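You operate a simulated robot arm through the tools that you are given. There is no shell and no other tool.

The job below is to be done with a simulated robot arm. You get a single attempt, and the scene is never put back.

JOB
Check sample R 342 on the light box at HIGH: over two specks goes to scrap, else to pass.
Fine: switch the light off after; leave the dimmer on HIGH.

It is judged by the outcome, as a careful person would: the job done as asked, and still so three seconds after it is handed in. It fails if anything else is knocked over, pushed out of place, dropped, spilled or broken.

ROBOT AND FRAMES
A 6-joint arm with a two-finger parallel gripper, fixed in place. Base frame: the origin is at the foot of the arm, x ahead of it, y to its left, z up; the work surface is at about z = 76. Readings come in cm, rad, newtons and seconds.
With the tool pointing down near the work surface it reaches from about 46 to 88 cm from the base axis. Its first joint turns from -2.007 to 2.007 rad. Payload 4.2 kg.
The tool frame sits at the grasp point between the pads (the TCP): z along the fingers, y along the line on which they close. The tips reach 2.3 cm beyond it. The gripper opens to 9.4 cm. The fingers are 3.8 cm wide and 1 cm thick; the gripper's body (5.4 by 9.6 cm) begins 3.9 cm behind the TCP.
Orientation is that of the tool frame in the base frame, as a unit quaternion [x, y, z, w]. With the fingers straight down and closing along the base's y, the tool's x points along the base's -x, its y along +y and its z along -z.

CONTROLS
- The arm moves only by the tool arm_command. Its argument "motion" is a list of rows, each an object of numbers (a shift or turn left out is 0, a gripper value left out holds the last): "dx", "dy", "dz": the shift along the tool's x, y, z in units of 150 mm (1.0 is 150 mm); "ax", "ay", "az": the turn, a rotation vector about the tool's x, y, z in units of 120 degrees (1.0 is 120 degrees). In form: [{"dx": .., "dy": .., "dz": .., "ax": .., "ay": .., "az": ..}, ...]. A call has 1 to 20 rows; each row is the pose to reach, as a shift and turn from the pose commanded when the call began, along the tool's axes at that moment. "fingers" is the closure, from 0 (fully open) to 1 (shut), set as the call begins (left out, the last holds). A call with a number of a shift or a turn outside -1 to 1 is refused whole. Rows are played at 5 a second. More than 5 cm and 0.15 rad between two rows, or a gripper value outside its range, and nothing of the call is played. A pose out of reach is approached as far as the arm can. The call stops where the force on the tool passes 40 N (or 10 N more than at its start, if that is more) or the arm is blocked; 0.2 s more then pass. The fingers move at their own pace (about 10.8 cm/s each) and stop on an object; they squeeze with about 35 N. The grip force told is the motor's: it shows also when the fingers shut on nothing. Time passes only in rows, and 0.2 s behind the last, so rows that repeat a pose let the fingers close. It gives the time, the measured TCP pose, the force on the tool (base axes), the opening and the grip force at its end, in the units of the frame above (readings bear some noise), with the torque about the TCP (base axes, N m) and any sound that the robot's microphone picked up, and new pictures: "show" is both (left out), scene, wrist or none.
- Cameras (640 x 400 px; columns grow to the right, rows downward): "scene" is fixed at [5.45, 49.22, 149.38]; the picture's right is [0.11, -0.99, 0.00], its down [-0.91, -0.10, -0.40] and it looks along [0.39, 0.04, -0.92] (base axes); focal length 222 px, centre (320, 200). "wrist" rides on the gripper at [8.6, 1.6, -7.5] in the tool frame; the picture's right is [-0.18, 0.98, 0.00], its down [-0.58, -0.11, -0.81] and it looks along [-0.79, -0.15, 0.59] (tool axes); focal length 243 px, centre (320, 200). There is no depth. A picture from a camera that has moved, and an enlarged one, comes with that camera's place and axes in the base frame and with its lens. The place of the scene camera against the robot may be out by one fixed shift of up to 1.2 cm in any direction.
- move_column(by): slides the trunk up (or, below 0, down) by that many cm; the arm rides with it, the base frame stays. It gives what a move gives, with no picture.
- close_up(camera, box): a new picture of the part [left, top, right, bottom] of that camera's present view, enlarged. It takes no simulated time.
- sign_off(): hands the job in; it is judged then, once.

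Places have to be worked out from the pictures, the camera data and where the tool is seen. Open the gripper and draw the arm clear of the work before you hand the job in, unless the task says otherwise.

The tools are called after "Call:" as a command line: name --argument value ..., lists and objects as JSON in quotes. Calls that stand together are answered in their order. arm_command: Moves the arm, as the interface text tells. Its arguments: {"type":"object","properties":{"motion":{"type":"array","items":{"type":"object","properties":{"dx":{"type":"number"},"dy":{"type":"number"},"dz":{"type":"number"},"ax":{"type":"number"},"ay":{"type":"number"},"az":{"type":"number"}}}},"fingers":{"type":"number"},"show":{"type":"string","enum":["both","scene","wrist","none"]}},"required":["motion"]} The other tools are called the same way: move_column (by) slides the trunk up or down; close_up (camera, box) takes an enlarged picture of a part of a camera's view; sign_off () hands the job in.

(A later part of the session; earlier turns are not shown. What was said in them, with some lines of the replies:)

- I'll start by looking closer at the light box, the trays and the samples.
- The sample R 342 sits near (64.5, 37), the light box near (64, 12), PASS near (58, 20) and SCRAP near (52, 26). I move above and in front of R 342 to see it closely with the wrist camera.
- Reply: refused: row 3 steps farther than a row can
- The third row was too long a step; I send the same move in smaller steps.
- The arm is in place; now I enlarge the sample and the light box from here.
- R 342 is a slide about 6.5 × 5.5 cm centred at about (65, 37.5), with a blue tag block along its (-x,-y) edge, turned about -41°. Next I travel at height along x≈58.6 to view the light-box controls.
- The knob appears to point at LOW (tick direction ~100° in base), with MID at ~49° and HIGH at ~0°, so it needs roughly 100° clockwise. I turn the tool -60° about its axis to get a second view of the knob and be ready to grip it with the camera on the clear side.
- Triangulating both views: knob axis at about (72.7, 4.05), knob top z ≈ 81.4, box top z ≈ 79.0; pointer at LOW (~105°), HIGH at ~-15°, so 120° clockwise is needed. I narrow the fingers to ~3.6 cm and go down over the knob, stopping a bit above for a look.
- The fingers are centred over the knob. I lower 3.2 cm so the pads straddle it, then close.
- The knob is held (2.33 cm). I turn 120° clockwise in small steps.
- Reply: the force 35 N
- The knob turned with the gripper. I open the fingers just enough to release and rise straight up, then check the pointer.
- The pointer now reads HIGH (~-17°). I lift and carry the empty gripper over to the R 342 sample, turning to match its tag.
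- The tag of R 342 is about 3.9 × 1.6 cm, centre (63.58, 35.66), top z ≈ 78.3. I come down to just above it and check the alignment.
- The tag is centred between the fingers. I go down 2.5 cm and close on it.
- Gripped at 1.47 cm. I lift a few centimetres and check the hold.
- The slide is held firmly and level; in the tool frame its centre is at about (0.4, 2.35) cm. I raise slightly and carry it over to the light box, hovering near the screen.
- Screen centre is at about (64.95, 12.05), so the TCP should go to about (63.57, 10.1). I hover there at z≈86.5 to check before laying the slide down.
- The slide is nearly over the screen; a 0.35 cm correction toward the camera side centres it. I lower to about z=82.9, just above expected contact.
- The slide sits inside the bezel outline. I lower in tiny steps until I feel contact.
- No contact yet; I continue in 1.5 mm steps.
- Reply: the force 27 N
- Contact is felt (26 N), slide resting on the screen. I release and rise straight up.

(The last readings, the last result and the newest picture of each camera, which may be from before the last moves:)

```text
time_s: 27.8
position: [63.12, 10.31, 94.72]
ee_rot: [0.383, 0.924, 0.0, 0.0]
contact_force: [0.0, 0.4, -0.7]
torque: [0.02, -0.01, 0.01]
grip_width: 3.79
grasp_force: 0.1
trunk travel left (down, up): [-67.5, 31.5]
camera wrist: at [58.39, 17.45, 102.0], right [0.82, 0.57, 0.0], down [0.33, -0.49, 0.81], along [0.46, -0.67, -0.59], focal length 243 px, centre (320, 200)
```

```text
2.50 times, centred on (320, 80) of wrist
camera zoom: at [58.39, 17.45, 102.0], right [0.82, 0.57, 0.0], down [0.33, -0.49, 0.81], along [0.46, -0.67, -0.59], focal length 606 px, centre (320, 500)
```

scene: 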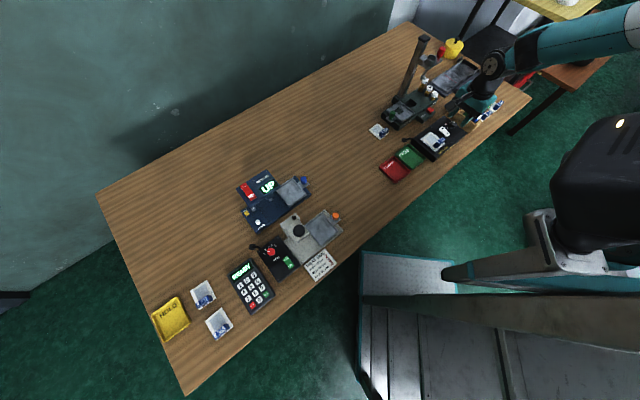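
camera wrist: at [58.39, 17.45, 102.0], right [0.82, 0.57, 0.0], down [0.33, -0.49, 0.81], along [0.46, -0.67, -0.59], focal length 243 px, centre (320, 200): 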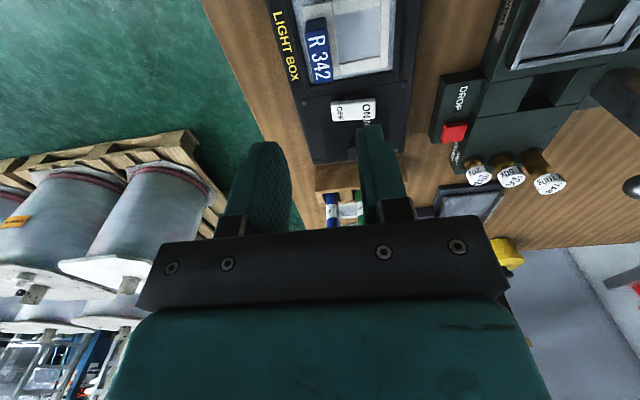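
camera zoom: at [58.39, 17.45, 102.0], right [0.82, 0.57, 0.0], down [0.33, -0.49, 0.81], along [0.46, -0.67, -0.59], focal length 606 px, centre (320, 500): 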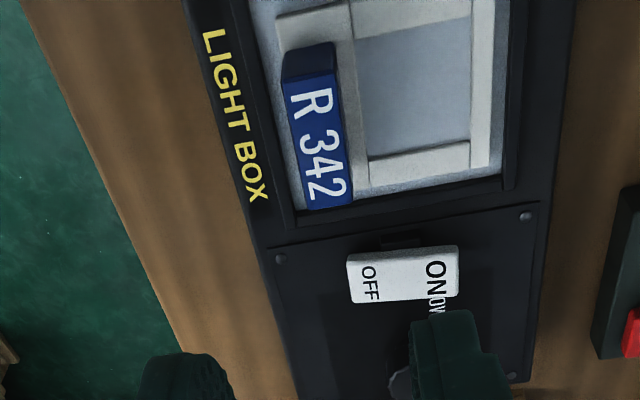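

The slide lies squarely on the screen. The rocker's ON end is at about (70.45, 8.45); I close the fingers and hover above it to press.

Call:
arm_command --motion '[{"dx": -0.15, "dy": 0.09}, {"dx": -0.3, "dy": 0.18, "dz": 0.05}, {"dx": -0.413, "dy": 0.252, "dz": 0.2}, {"dx": -0.413, "dy": 0.252, "dz": 0.4}, {"dx": -0.413, "dy": 0.252, "dz": 0.6}, {"dx": -0.413, "dy": 0.252, "dz": 0.6}]' --fingers 1.0 --show "wrist"

Call:
close_up --camera "wrist" --box '[200, 40, 440, 220]'

```text
time_s: 29.2
position: [70.47, 8.32, 85.24]
ee_rot: [0.382, 0.924, 0.0, 0.0]
contact_force: [0.0, -0.2, -0.5]
torque: [-0.04, 0.0, 0.0]
grip_width: 0.0
grasp_force: 34.5
trunk travel left (down, up): [-67.5, 31.5]
camera wrist: at [65.56, 15.67, 92.63], right [0.82, 0.57, 0.0], down [0.33, -0.49, 0.81], along [0.46, -0.66, -0.59], focal length 243 px, centre (320, 200)
```

wrist: 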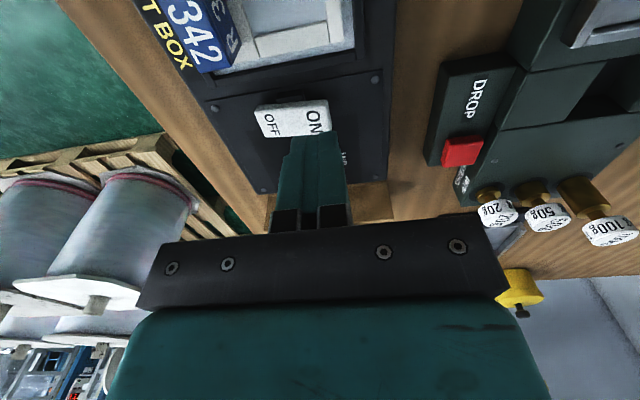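

```text
2.22 times, centred on (320, 130) of wrist
camera zoom: at [65.56, 15.67, 92.63], right [0.82, 0.57, 0.0], down [0.33, -0.49, 0.81], along [0.46, -0.66, -0.59], focal length 539 px, centre (320, 356)
```

zoom: 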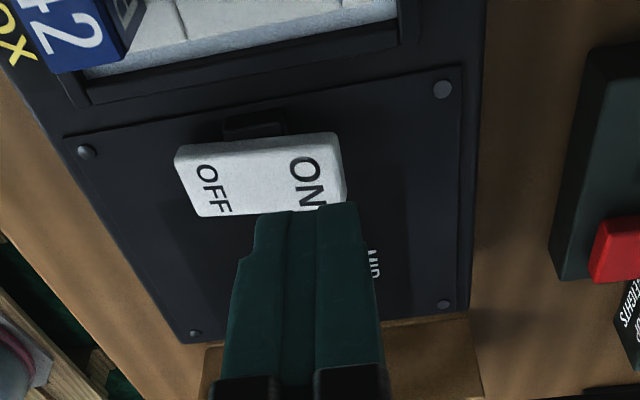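

The closed tips are over the ON end. I press down in small steps, watching the force.

Call:
arm_command --motion '[{"dz": 0.08}, {"dz": 0.13}, {"dz": 0.15}, {"dz": 0.165}, {"dz": 0.18}, {"dz": 0.19}, {"dz": 0.2}]' --show "wrist"

```text
time_s: 30.8
position: [70.31, 8.44, 82.74]
ee_rot: [0.382, 0.924, 0.001, 0.002]
contact_force: [-6.9, 1.0, 33.2]
torque: [-0.16, 0.43, -0.06]
grip_width: 0.0
grasp_force: 34.8
trunk travel left (down, up): [-67.5, 31.5]
camera wrist: at [65.49, 15.75, 90.16], right [0.82, 0.57, 0.0], down [0.33, -0.49, 0.81], along [0.46, -0.66, -0.59], focal length 243 px, centre (320, 200)
```

wrist: 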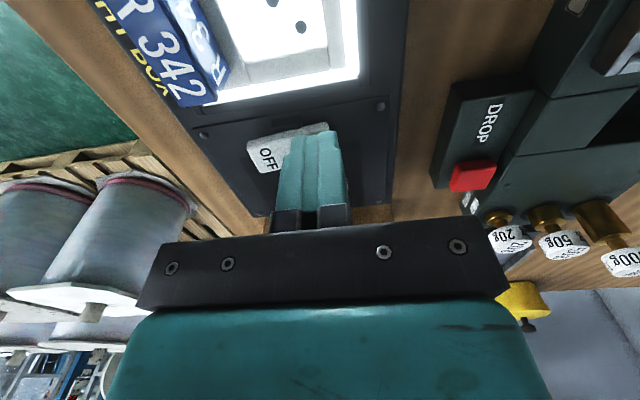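

The light is on and dark specks show in the film. I rise and move back over the slide for a clear view.

Call:
arm_command --motion '[{"dz": -0.1}, {"dz": -0.3}, {"dz": -0.5, "dx": 0.15}, {"dz": -0.65, "dx": 0.35, "dy": -0.02}, {"dz": -0.7, "dx": 0.45, "dy": -0.03}, {"dz": -0.7, "dx": 0.45, "dy": -0.03}]' --show "both"

Call:
close_up --camera "wrist" --box '[260, 20, 420, 140]'

Call:
close_up --camera "scene" --box '[410, 120, 460, 160]'

```text
time_s: 32.2
position: [65.22, 12.67, 93.27]
ee_rot: [0.383, 0.924, 0.0, -0.001]
contact_force: [0.5, 0.1, -0.1]
torque: [0.02, 0.02, -0.02]
grip_width: 0.01
grasp_force: 35.7
trunk travel left (down, up): [-67.5, 31.5]
camera wrist: at [60.38, 19.87, 100.65], right [0.82, 0.57, 0.0], down [0.34, -0.49, 0.81], along [0.46, -0.67, -0.59], focal length 243 px, centre (320, 200)
```

scene: 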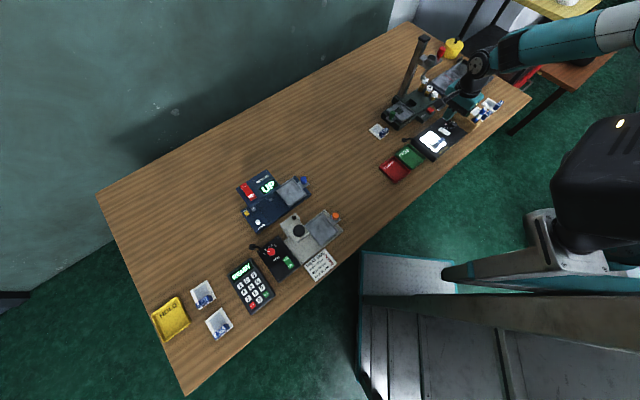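
wrist: 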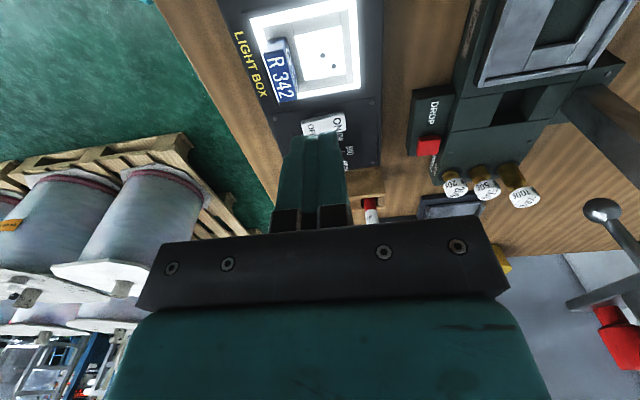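

```text
3.33 times, centred on (340, 80) of wrist
camera zoom: at [60.38, 19.87, 100.65], right [0.82, 0.57, 0.0], down [0.34, -0.49, 0.81], along [0.46, -0.67, -0.59], focal length 809 px, centre (253, 600)
```

zoom: 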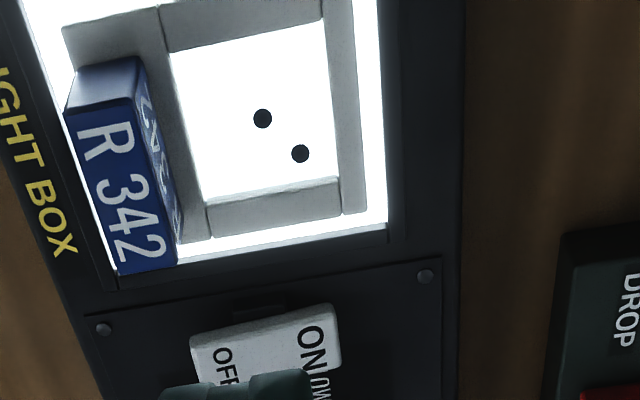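

```text
10.00 times, centred on (435, 140) of scene
camera zoom: at [5.45, 49.22, 149.38], right [0.11, -0.99, 0.0], down [-0.91, -0.1, -0.4], along [0.39, 0.04, -0.92], focal length 2217 px, centre (-830, 800)
```

zoom: 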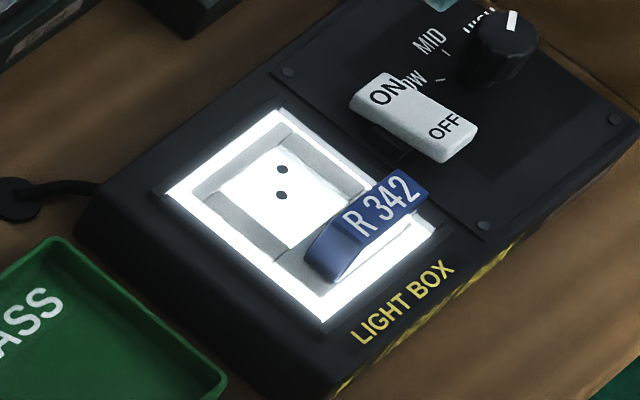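

I count two specks so far; I zoom tighter on the film and on the dimmer to be sure nothing faint is missed and that it reads HIGH.

Call:
close_up --camera "wrist" --box '[295, 20, 350, 85]'

Call:
close_up --camera "scene" --box '[424, 132, 446, 146]'

Call:
close_up --camera "scene" --box '[442, 114, 468, 134]'

```text
6.15 times, centred on (322, 52) of wrist
camera zoom: at [60.38, 19.87, 100.65], right [0.82, 0.57, 0.0], down [0.34, -0.49, 0.81], along [0.46, -0.67, -0.59], focal length 1493 px, centre (305, 1108)
```

zoom: 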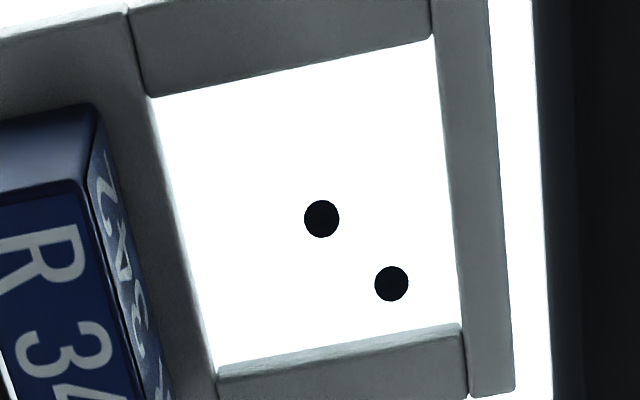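

```text
16.00 times, centred on (435, 139) of scene
camera zoom: at [5.45, 49.22, 149.38], right [0.11, -0.99, 0.0], down [-0.91, -0.1, -0.4], along [0.39, 0.04, -0.92], focal length 3547 px, centre (-1520, 1176)
```

zoom: 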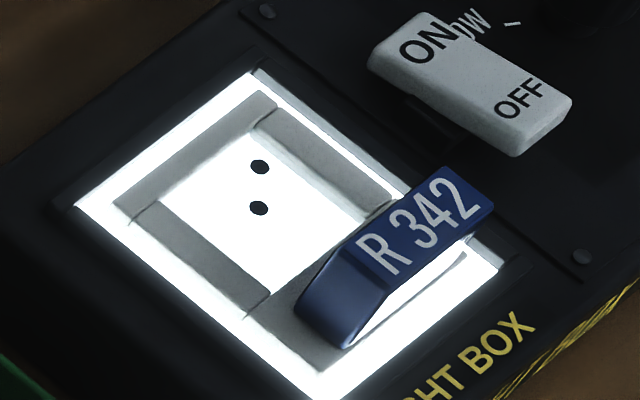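

```text
16.00 times, centred on (455, 124) of scene
camera zoom: at [5.45, 49.22, 149.38], right [0.11, -0.99, 0.0], down [-0.91, -0.1, -0.4], along [0.39, 0.04, -0.92], focal length 3547 px, centre (-1840, 1416)
```

zoom: 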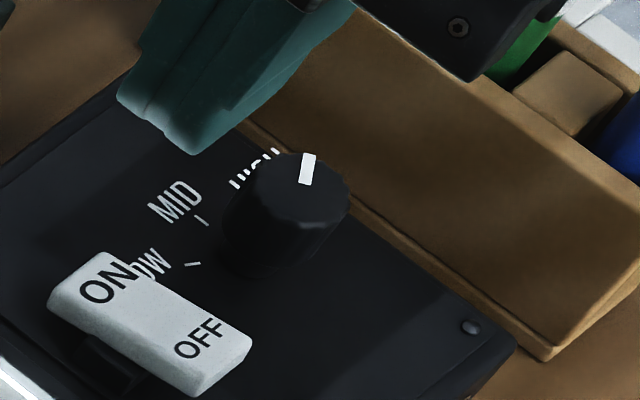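

Exactly two specks at HIGH (pointer computed at -14°, HIGH tick at -15°), so R 342 is not over two and goes to PASS. Now I press the OFF end of the rocker at about (68.25, 6.5).

Call:
arm_command --motion '[{"dx": -0.15, "dy": -0.05}, {"dx": -0.3, "dy": -0.1, "dz": 0.1}, {"dx": -0.436, "dy": -0.158, "dz": 0.25}, {"dx": -0.436, "dy": -0.158, "dz": 0.45}, {"dx": -0.436, "dy": -0.158, "dz": 0.54}, {"dx": -0.436, "dy": -0.158, "dz": 0.54}]' --fingers 1.0 --show "wrist"

Call:
close_up --camera "wrist" --box '[200, 40, 440, 220]'

```text
time_s: 33.6
position: [68.53, 6.37, 84.91]
ee_rot: [0.382, 0.924, 0.0, 0.0]
contact_force: [-1.0, -0.2, 0.2]
torque: [0.01, 0.01, -0.04]
grip_width: 0.01
grasp_force: 35.1
trunk travel left (down, up): [-67.5, 31.5]
camera wrist: at [63.62, 13.54, 92.3], right [0.82, 0.57, 0.0], down [0.33, -0.49, 0.81], along [0.46, -0.66, -0.59], focal length 243 px, centre (320, 200)
```

wrist: 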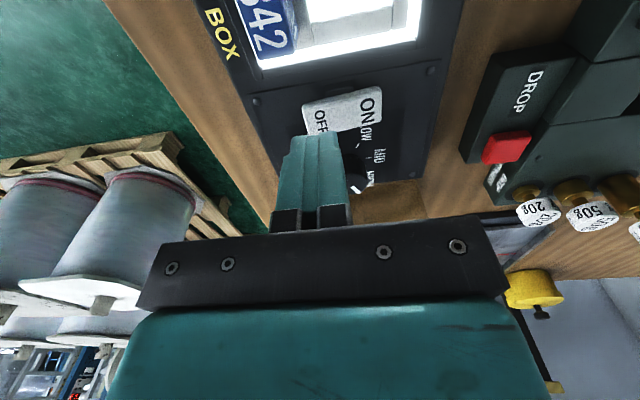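

```text
2.22 times, centred on (320, 130) of wrist
camera zoom: at [63.62, 13.54, 92.3], right [0.82, 0.57, 0.0], down [0.33, -0.49, 0.81], along [0.46, -0.66, -0.59], focal length 539 px, centre (320, 356)
```

zoom: 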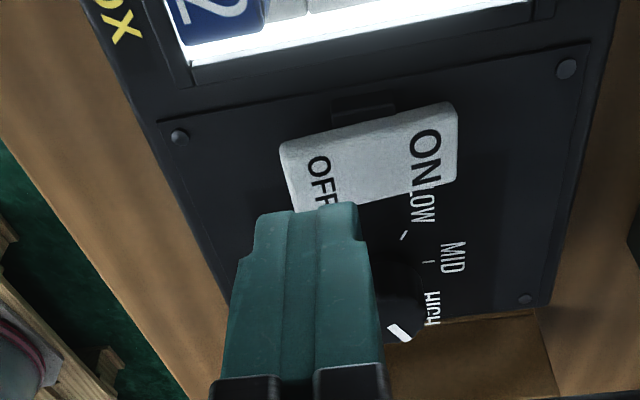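

The tips are over OFF. I press down in small steps.

Call:
arm_command --motion '[{"dz": 0.06}, {"dz": 0.11}, {"dz": 0.13}, {"dz": 0.145}, {"dz": 0.16}, {"dz": 0.17}, {"dz": 0.18}]' --show "wrist"

```text
time_s: 35.0
position: [68.25, 6.6, 82.86]
ee_rot: [0.383, 0.924, 0.0, 0.002]
contact_force: [-13.0, -7.2, 24.8]
torque: [0.15, 0.31, 0.2]
grip_width: 0.0
grasp_force: 35.1
trunk travel left (down, up): [-67.5, 31.5]
stopped in row 6: the force on the tool passed its limit at 50 N (the readings are from after the stop); the commanded pose is now the measured one
camera wrist: at [63.36, 13.8, 90.16], right [0.83, 0.56, 0.0], down [0.33, -0.49, 0.81], along [0.46, -0.67, -0.59], focal length 243 px, centre (320, 200)
```

wrist: 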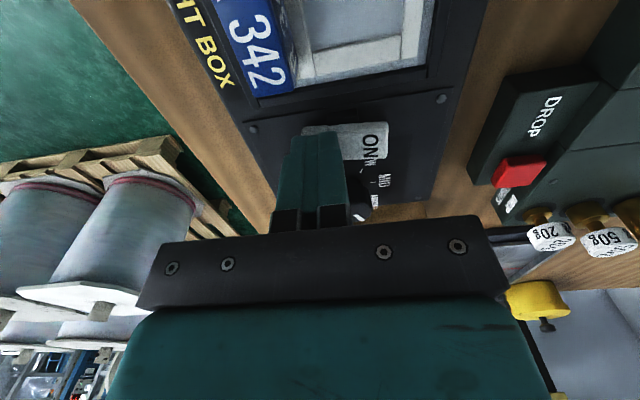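

The light is off. I rise and move above the tag of R 342 with the fingers opening.

Call:
arm_command --motion '[{"dz": -0.1}, {"dz": -0.35}, {"dz": -0.55, "dx": 0.15, "dy": -0.02}, {"dz": -0.6, "dx": 0.389, "dy": -0.059}, {"dz": -0.6, "dx": 0.389, "dy": -0.059}]' --fingers 1.0 --show "none"

Call:
arm_command --motion '[{"dz": 0}, {"dz": 0}]' --fingers 0.58 --show "both"

Call:
close_up --camera "wrist" --box '[220, 0, 440, 180]'

Call:
close_up --camera "scene" --box '[370, 110, 470, 190]'

```text
time_s: 36.2
position: [63.58, 10.13, 91.63]
ee_rot: [0.382, 0.924, 0.002, 0.001]
contact_force: [-0.4, 0.2, -0.4]
torque: [-0.01, -0.02, 0.04]
grip_width: 0.0
grasp_force: 34.7
trunk travel left (down, up): [-67.5, 31.5]
```

```text
time_s: 36.8
position: [63.7, 10.13, 91.58]
ee_rot: [0.383, 0.924, 0.001, 0.002]
contact_force: [-0.1, -0.3, -0.1]
torque: [0.0, -0.02, -0.03]
grip_width: 3.95
grasp_force: 0.2
trunk travel left (down, up): [-67.5, 31.5]
camera wrist: at [58.79, 17.45, 98.91], right [0.83, 0.56, 0.0], down [0.33, -0.49, 0.81], along [0.46, -0.67, -0.59], focal length 243 px, centre (320, 200)
```

scene: 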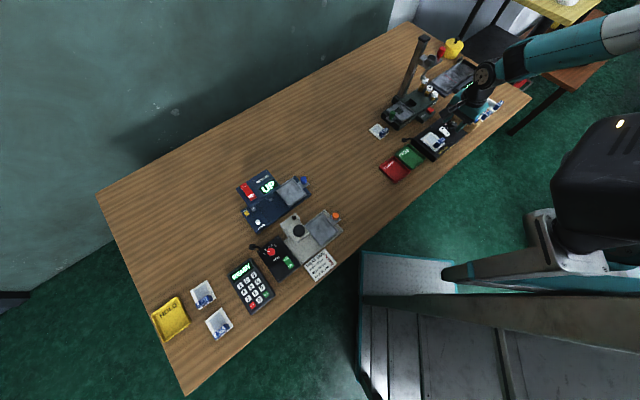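
wrist: 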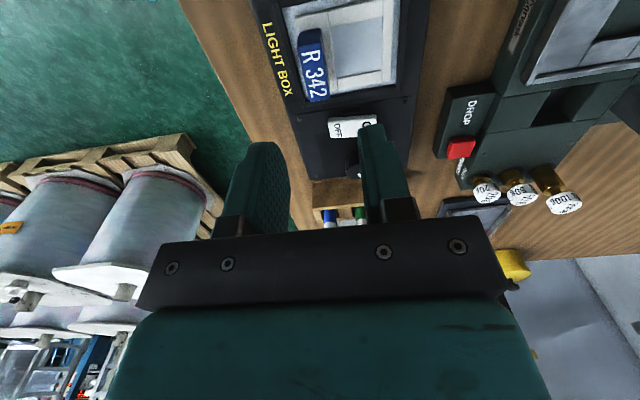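

```text
2.22 times, centred on (330, 90) of wrist
camera zoom: at [58.79, 17.45, 98.91], right [0.83, 0.56, 0.0], down [0.33, -0.49, 0.81], along [0.46, -0.67, -0.59], focal length 539 px, centre (298, 444)
```

zoom: 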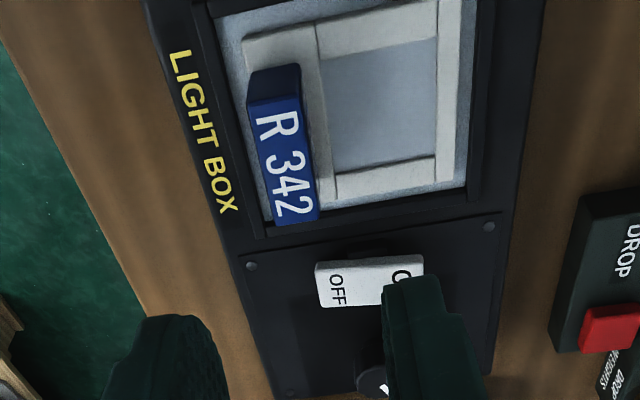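

```text
5.00 times, centred on (420, 150) of scene
camera zoom: at [5.45, 49.22, 149.38], right [0.11, -0.99, 0.0], down [-0.91, -0.1, -0.4], along [0.39, 0.04, -0.92], focal length 1108 px, centre (-180, 450)
```

zoom: 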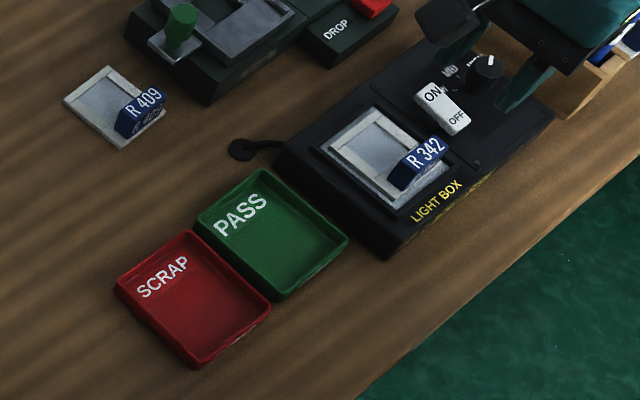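

The slide is undisturbed; tag centre is about (63.6, 9.95). I descend onto it with the fingers open 3.9 cm and then close.

Call:
arm_command --motion '[{"dx": -0.006, "dy": -0.017, "dz": 0.2}, {"dx": -0.006, "dy": -0.017, "dz": 0.4}, {"dx": -0.006, "dy": -0.017, "dz": 0.53}, {"dx": -0.006, "dy": -0.017, "dz": 0.59}, {"dx": -0.006, "dy": -0.017, "dz": 0.59}]' --show "none"

Call:
arm_command --motion '[{"dz": 0}, {"dz": 0}, {"dz": 0}, {"dz": 0}]' --fingers 1.0 --show "wrist"

```text
time_s: 38.0
position: [63.47, 9.84, 82.67]
ee_rot: [0.382, 0.924, 0.0, 0.001]
contact_force: [-0.3, 0.5, -0.1]
torque: [0.04, 0.0, -0.01]
grip_width: 3.98
grasp_force: 0.1
trunk travel left (down, up): [-67.5, 31.5]
```

```text
time_s: 39.0
position: [63.49, 9.87, 82.63]
ee_rot: [0.382, 0.924, 0.0, 0.001]
contact_force: [-0.4, 0.6, 0.5]
torque: [0.02, 0.02, 0.0]
grip_width: 1.45
grasp_force: 35.3
trunk travel left (down, up): [-67.5, 31.5]
camera wrist: at [58.55, 17.1, 90.12], right [0.83, 0.56, 0.0], down [0.33, -0.49, 0.81], along [0.46, -0.67, -0.59], focal length 243 px, centre (320, 200)
```

wrist: 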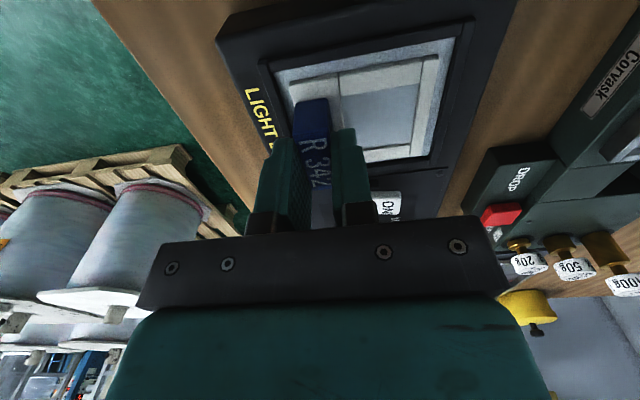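

Gripped again (1.45 cm). I lift and carry the slide over the green PASS tray, whose centre I estimate at about (58.0, 21.1), and hover to check.

Call:
arm_command --motion '[{"dz": -0.1}, {"dz": -0.3}, {"dz": -0.6}, {"dx": 0.2, "dy": 0.03, "dz": -0.6}, {"dx": 0.45, "dy": 0.07, "dz": -0.6}, {"dx": 0.65, "dy": 0.1, "dz": -0.6}, {"dx": 0.763, "dy": 0.112, "dz": -0.6}, {"dx": 0.763, "dy": 0.112, "dz": -0.6}]' --show "both"

Call:
close_up --camera "wrist" --box '[180, 0, 480, 200]'

Call:
close_up --camera "scene" --box '[370, 110, 470, 190]'

```text
time_s: 40.8
position: [56.44, 19.13, 91.69]
ee_rot: [0.383, 0.924, 0.001, 0.001]
contact_force: [0.4, 0.5, 0.0]
torque: [0.04, 0.0, -0.03]
grip_width: 1.49
grasp_force: 35.0
trunk travel left (down, up): [-67.5, 31.5]
camera wrist: at [51.65, 26.41, 99.06], right [0.83, 0.56, 0.0], down [0.33, -0.49, 0.81], along [0.46, -0.67, -0.59], focal length 243 px, centre (320, 200)
```

scene: 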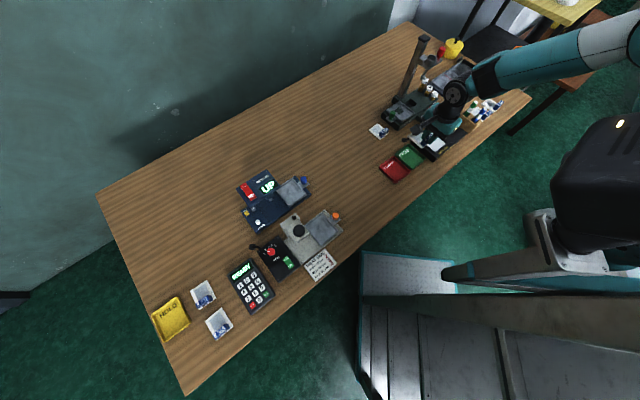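
wrist: 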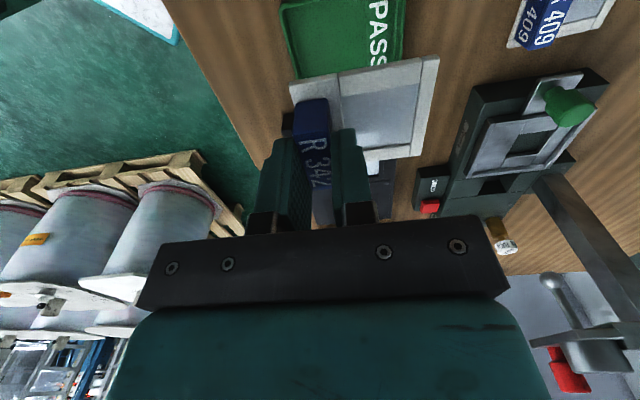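

```text
2.00 times, centred on (330, 100) of wrist
camera zoom: at [51.65, 26.41, 99.06], right [0.83, 0.56, 0.0], down [0.33, -0.49, 0.81], along [0.46, -0.67, -0.59], focal length 485 px, centre (300, 400)
```

zoom: 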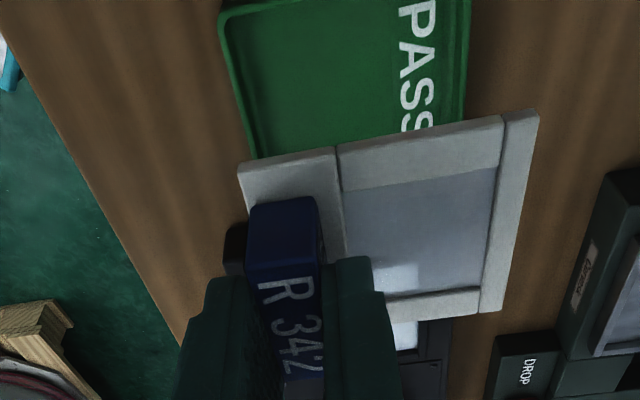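

```text
5.00 times, centred on (420, 150) of scene
camera zoom: at [5.45, 49.22, 149.38], right [0.11, -0.99, 0.0], down [-0.91, -0.1, -0.4], along [0.39, 0.04, -0.92], focal length 1108 px, centre (-180, 450)
```

zoom: 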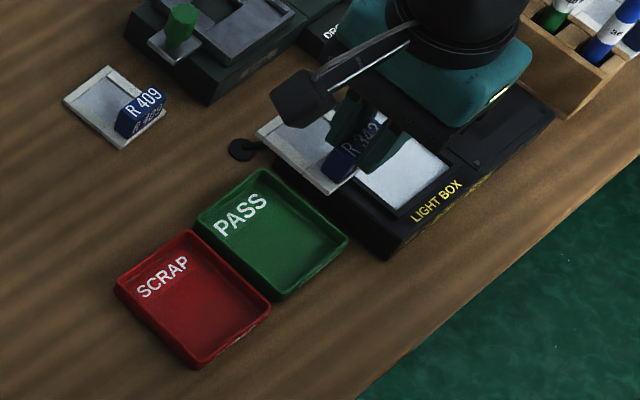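

Triangulating the tray rim gives z≈77.2 and tray centre ≈ (58.3, 20.5), with the slide's centre now at tool (0.57, 2.35). I correct by ~0.85 cm and lower to just above the rim for a check.

Call:
arm_command --motion '[{"dx": -0.03, "dy": 0.003, "dz": 0.15}, {"dx": -0.057, "dy": 0.003, "dz": 0.35}, {"dx": -0.057, "dy": 0.003, "dz": 0.52}, {"dx": -0.057, "dy": 0.003, "dz": 0.613}, {"dx": -0.057, "dy": 0.003, "dz": 0.613}]' --show "wrist"

Call:
close_up --camera "wrist" --box '[200, 0, 480, 200]'

Call:
close_up --camera "scene" --box '[370, 110, 470, 190]'

```text
time_s: 42.0
position: [57.13, 18.58, 82.57]
ee_rot: [0.383, 0.924, 0.0, 0.001]
contact_force: [0.1, 0.4, 0.2]
torque: [0.0, -0.01, 0.01]
grip_width: 1.48
grasp_force: 35.2
trunk travel left (down, up): [-67.5, 31.5]
camera wrist: at [52.24, 25.92, 89.88], right [0.83, 0.56, 0.0], down [0.33, -0.49, 0.81], along [0.46, -0.67, -0.59], focal length 243 px, centre (320, 200)
```

wrist: 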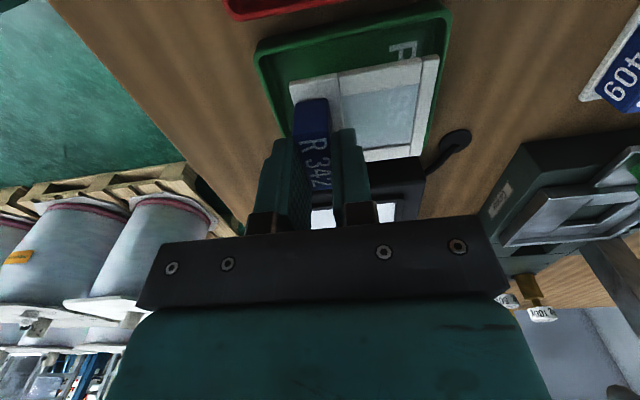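

```text
2.00 times, centred on (340, 100) of wrist
camera zoom: at [52.24, 25.92, 89.88], right [0.83, 0.56, 0.0], down [0.33, -0.49, 0.81], along [0.46, -0.67, -0.59], focal length 485 px, centre (280, 400)
```

zoom: 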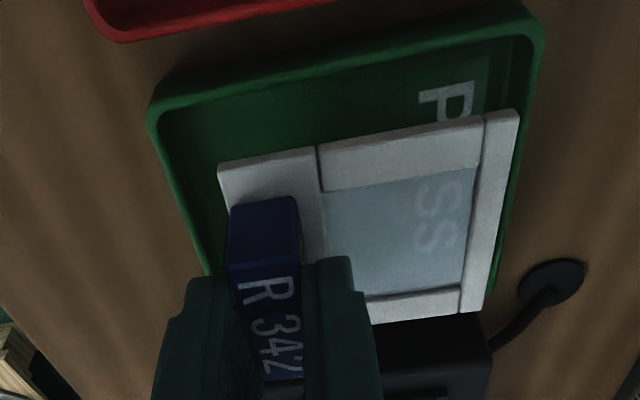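

```text
5.00 times, centred on (420, 150) of scene
camera zoom: at [5.45, 49.22, 149.38], right [0.11, -0.99, 0.0], down [-0.91, -0.1, -0.4], along [0.39, 0.04, -0.92], focal length 1108 px, centre (-180, 450)
```

zoom: 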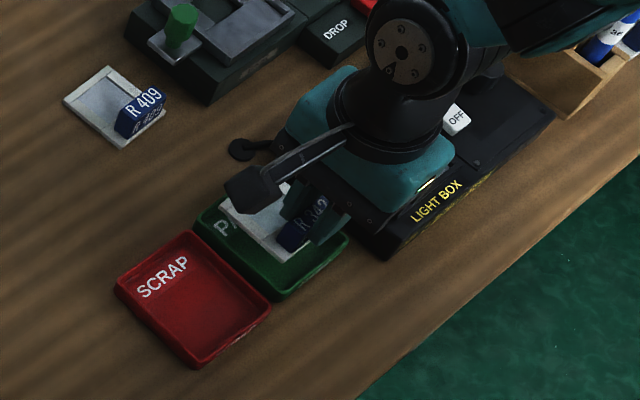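

In the tool frame the tray spans x≈-4..4 and y≈-2.55..6.55, so a shift of -0.5 cm in tool x centres the slide. I lower to z≈80.4 inside the tray.

Call:
arm_command --motion '[{"dx": -0.033, "dz": 0.02}, {"dx": -0.033, "dz": 0.08}, {"dx": -0.033, "dz": 0.145}, {"dx": -0.033, "dz": 0.145}]' --show "wrist"

Call:
close_up --camera "wrist" --box '[200, 0, 480, 200]'

```text
time_s: 43.0
position: [57.41, 18.27, 80.31]
ee_rot: [0.382, 0.924, -0.001, 0.001]
contact_force: [-0.4, 0.1, -0.1]
torque: [0.02, 0.0, -0.01]
grip_width: 1.46
grasp_force: 35.4
trunk travel left (down, up): [-67.5, 31.5]
camera wrist: at [52.63, 25.67, 87.7], right [0.83, 0.56, 0.0], down [0.33, -0.49, 0.81], along [0.46, -0.67, -0.59], focal length 243 px, centre (320, 200)
```

wrist: 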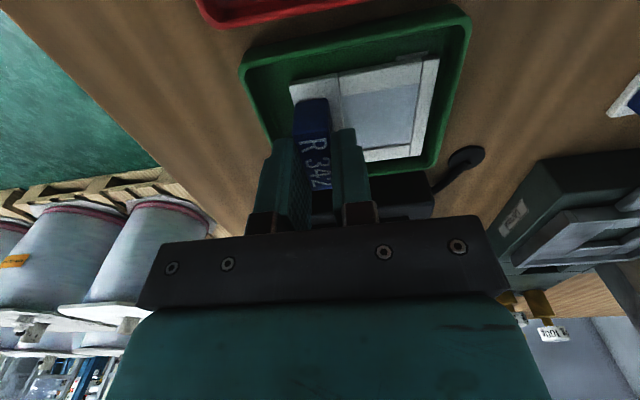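

```text
2.00 times, centred on (340, 100) of wrist
camera zoom: at [52.63, 25.67, 87.7], right [0.83, 0.56, 0.0], down [0.33, -0.49, 0.81], along [0.46, -0.67, -0.59], focal length 485 px, centre (280, 400)
```

zoom: 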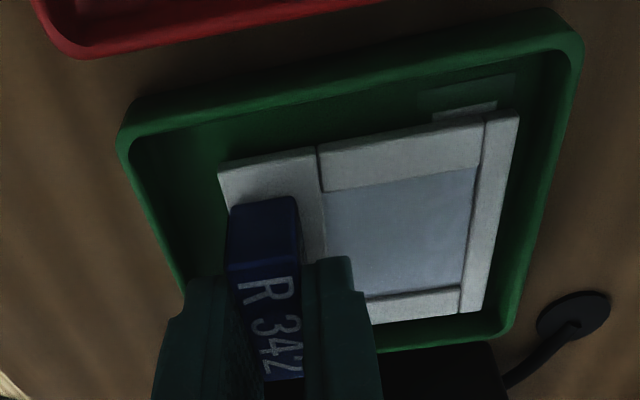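

The slide is inside the tray walls on all sides. I lower in small steps to contact.

Call:
arm_command --motion '[{"dz": 0.01}, {"dz": 0.017}, {"dz": 0.017}]' --show "none"

Call:
arm_command --motion '[{"dz": 0.008}, {"dz": 0.008}]' --show "none"

```text
time_s: 43.8
position: [57.57, 18.35, 80.02]
ee_rot: [0.383, 0.924, 0.001, 0.002]
contact_force: [0.1, 1.4, 5.3]
torque: [0.07, 0.01, 0.03]
grip_width: 1.48
grasp_force: 35.6
trunk travel left (down, up): [-67.5, 31.5]
```

```text
time_s: 44.4
position: [57.66, 18.2, 80.15]
ee_rot: [0.383, 0.924, 0.003, 0.001]
contact_force: [-2.3, 1.6, 25.1]
torque: [0.17, 0.08, 0.03]
grip_width: 1.5
grasp_force: 35.1
trunk travel left (down, up): [-67.5, 31.5]
```

It rests on the tray floor. I ease off the pressure, open just a little so the finger does not touch the tray wall, then rise straight up.

Call:
arm_command --motion '[{"dz": -0.008}, {"dz": -0.008}, {"dz": -0.008}]' --fingers 0.75 --show "none"

Call:
arm_command --motion '[{"dz": -0.07}, {"dz": -0.15}, {"dz": -0.35}, {"dz": -0.65}, {"dz": -0.9}, {"dz": -0.9}]' --show "both"

Call:
close_up --camera "scene" --box '[370, 100, 480, 190]'

Call:
close_up --camera "wrist" --box '[200, 0, 480, 200]'

```text
time_s: 45.2
position: [57.65, 18.11, 80.09]
ee_rot: [0.383, 0.924, -0.001, 0.0]
contact_force: [-0.3, 0.1, -0.5]
torque: [-0.02, -0.02, -0.02]
grip_width: 2.36
grasp_force: 0.0
trunk travel left (down, up): [-67.5, 31.5]
```

```text
time_s: 46.6
position: [57.4, 18.29, 93.51]
ee_rot: [0.383, 0.924, 0.0, 0.0]
contact_force: [-0.4, 1.3, 0.4]
torque: [0.01, 0.01, -0.02]
grip_width: 2.33
grasp_force: 0.0
trunk travel left (down, up): [-67.5, 31.5]
camera wrist: at [52.56, 25.54, 100.91], right [0.83, 0.56, 0.0], down [0.33, -0.49, 0.81], along [0.46, -0.67, -0.59], focal length 243 px, centre (320, 200)
```

scene: 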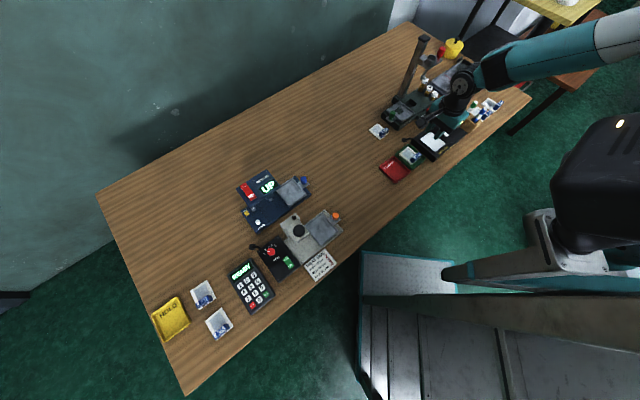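
wrist: 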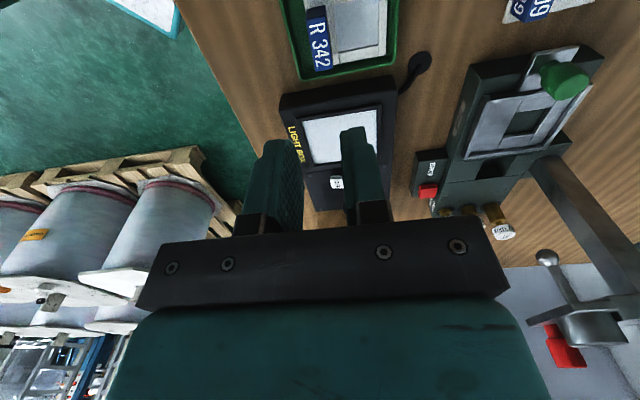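

```text
4.44 times, centred on (425, 145) of scene
camera zoom: at [5.45, 49.22, 149.38], right [0.11, -0.99, 0.0], down [-0.91, -0.1, -0.4], along [0.39, 0.04, -0.92], focal length 985 px, centre (-147, 444)
```

zoom: 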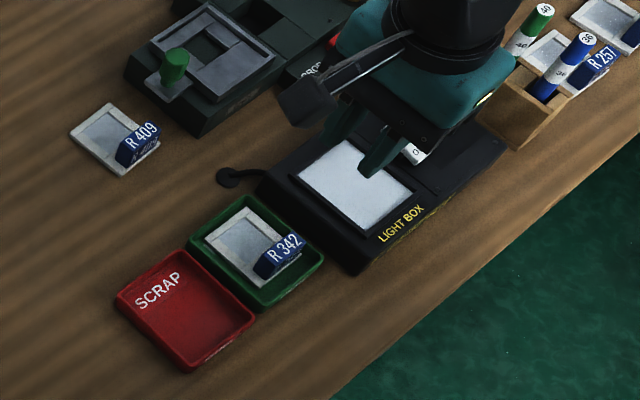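

```text
2.00 times, centred on (340, 100) of wrist
camera zoom: at [52.56, 25.54, 100.91], right [0.83, 0.56, 0.0], down [0.33, -0.49, 0.81], along [0.46, -0.67, -0.59], focal length 485 px, centre (280, 400)
```

zoom: 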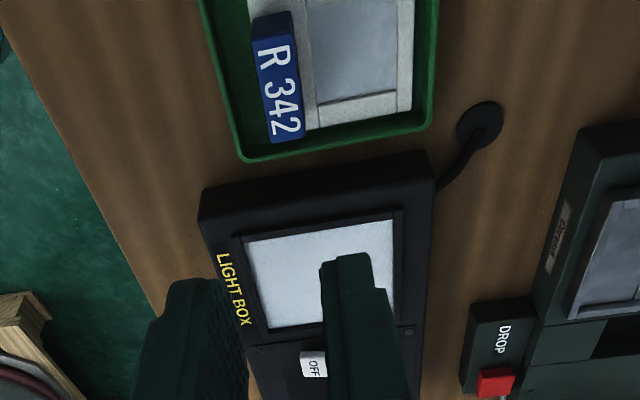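

R 342 lies flat in PASS and the light is off. I open the gripper, draw the arm up and clear, and take a last look at the dimmer and switch.

Call:
arm_command --motion '[{"dz": -0.3}, {"dz": -0.6, "dx": 0.05, "dy": -0.05}, {"dz": -0.8, "dx": 0.2, "dy": -0.05}, {"dz": -0.95, "dx": 0.4, "dy": -0.05}, {"dz": -1.0, "dx": 0.65, "dy": 0.0}, {"dz": -1.0, "dx": 0.9, "dy": 0.0}, {"dz": -1.0, "dx": 0.9, "dy": 0.0}]' --fingers 0 --show "both"

Call:
close_up --camera "scene" --box '[370, 100, 480, 190]'

Call:
close_up --camera "scene" --box '[436, 112, 476, 140]'

```text
time_s: 48.2
position: [47.96, 27.37, 108.43]
ee_rot: [0.383, 0.924, 0.0, 0.001]
contact_force: [0.5, 0.5, 0.2]
torque: [0.02, 0.02, 0.0]
grip_width: 9.38
grasp_force: 0.1
trunk travel left (down, up): [-67.5, 31.5]
camera wrist: at [43.09, 34.71, 115.86], right [0.83, 0.56, 0.0], down [0.33, -0.49, 0.81], along [0.46, -0.67, -0.59], focal length 243 px, centre (320, 200)
```

scene: 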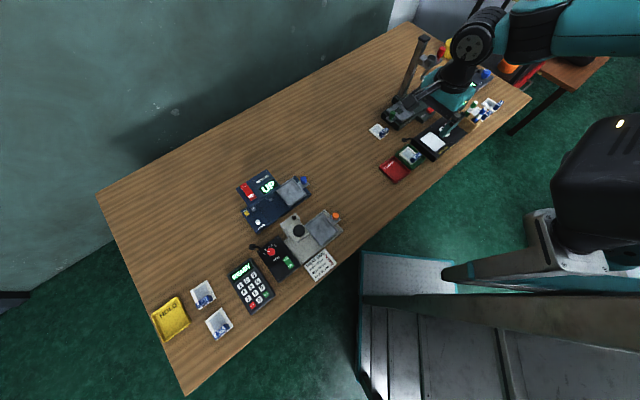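
wrist: 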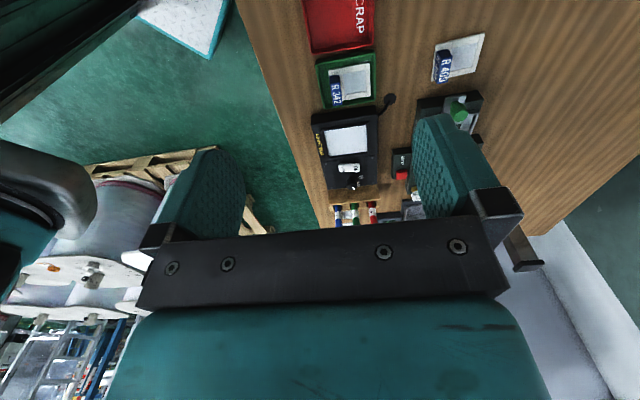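

```text
4.44 times, centred on (425, 145) of scene
camera zoom: at [5.45, 49.22, 149.38], right [0.11, -0.99, 0.0], down [-0.91, -0.1, -0.4], along [0.39, 0.04, -0.92], focal length 985 px, centre (-147, 444)
```

zoom: 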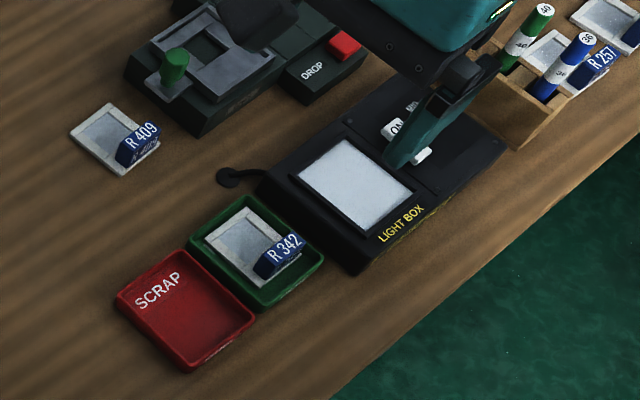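

```text
14.29 times, centred on (456, 126) of scene
camera zoom: at [5.45, 49.22, 149.38], right [0.11, -0.99, 0.0], down [-0.91, -0.1, -0.4], along [0.39, 0.04, -0.92], focal length 3167 px, centre (-1623, 1257)
```

zoom: 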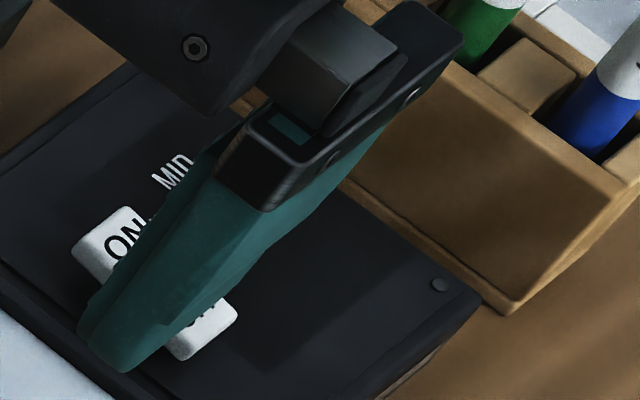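

The scene view of the knob is hidden by the finger, so I check it from the wrist camera.

Call:
close_up --camera "wrist" --box '[315, 120, 395, 200]'

Call:
close_up --camera "wrist" --box '[300, 0, 500, 240]'

```text
5.00 times, centred on (355, 160) of wrist
camera zoom: at [43.09, 34.71, 115.86], right [0.83, 0.56, 0.0], down [0.33, -0.49, 0.81], along [0.46, -0.67, -0.59], focal length 1213 px, centre (145, 400)
```

zoom: 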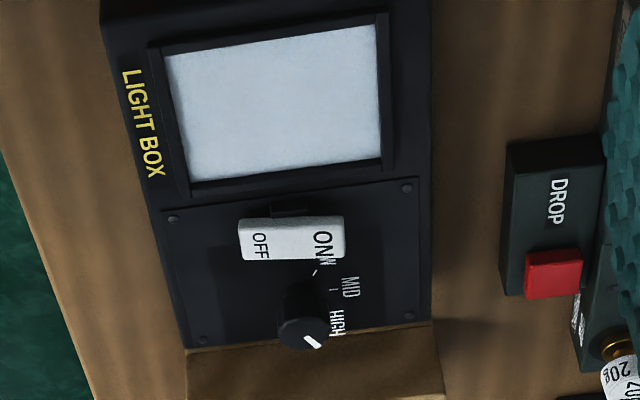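

```text
1.67 times, centred on (400, 120) of wrist
camera zoom: at [43.09, 34.71, 115.86], right [0.83, 0.56, 0.0], down [0.33, -0.49, 0.81], along [0.46, -0.67, -0.59], focal length 404 px, centre (187, 333)
```

zoom: 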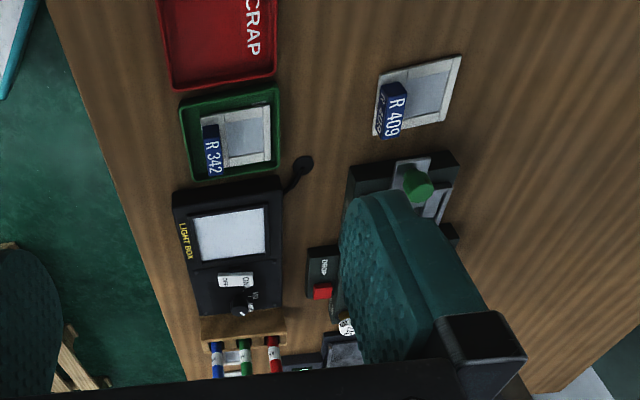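

The light is off, the dimmer still points to HIGH, R 342 (two specks) lies in PASS, and nothing else has moved. The gripper is open and the arm is clear, so I hand the job in.

Call:
sign_off

```text
The job is handed in.
```

Sample R 342 went to PASS. At HIGH on the light box it showed exactly two specks, so it was not over the limit.

- **Dimmer:** it started at LOW. I turned it to HIGH before the check, and it still points to HIGH.
- **Light:** I switched it on for the check and off again afterwards. The last pictures show the screen dark.
- **Sample:** R 342 lies flat inside the green PASS tray.
- **Rest of the bench:** nothing else looked moved in the last pictures. The gripper is open and the arm is clear of the work.
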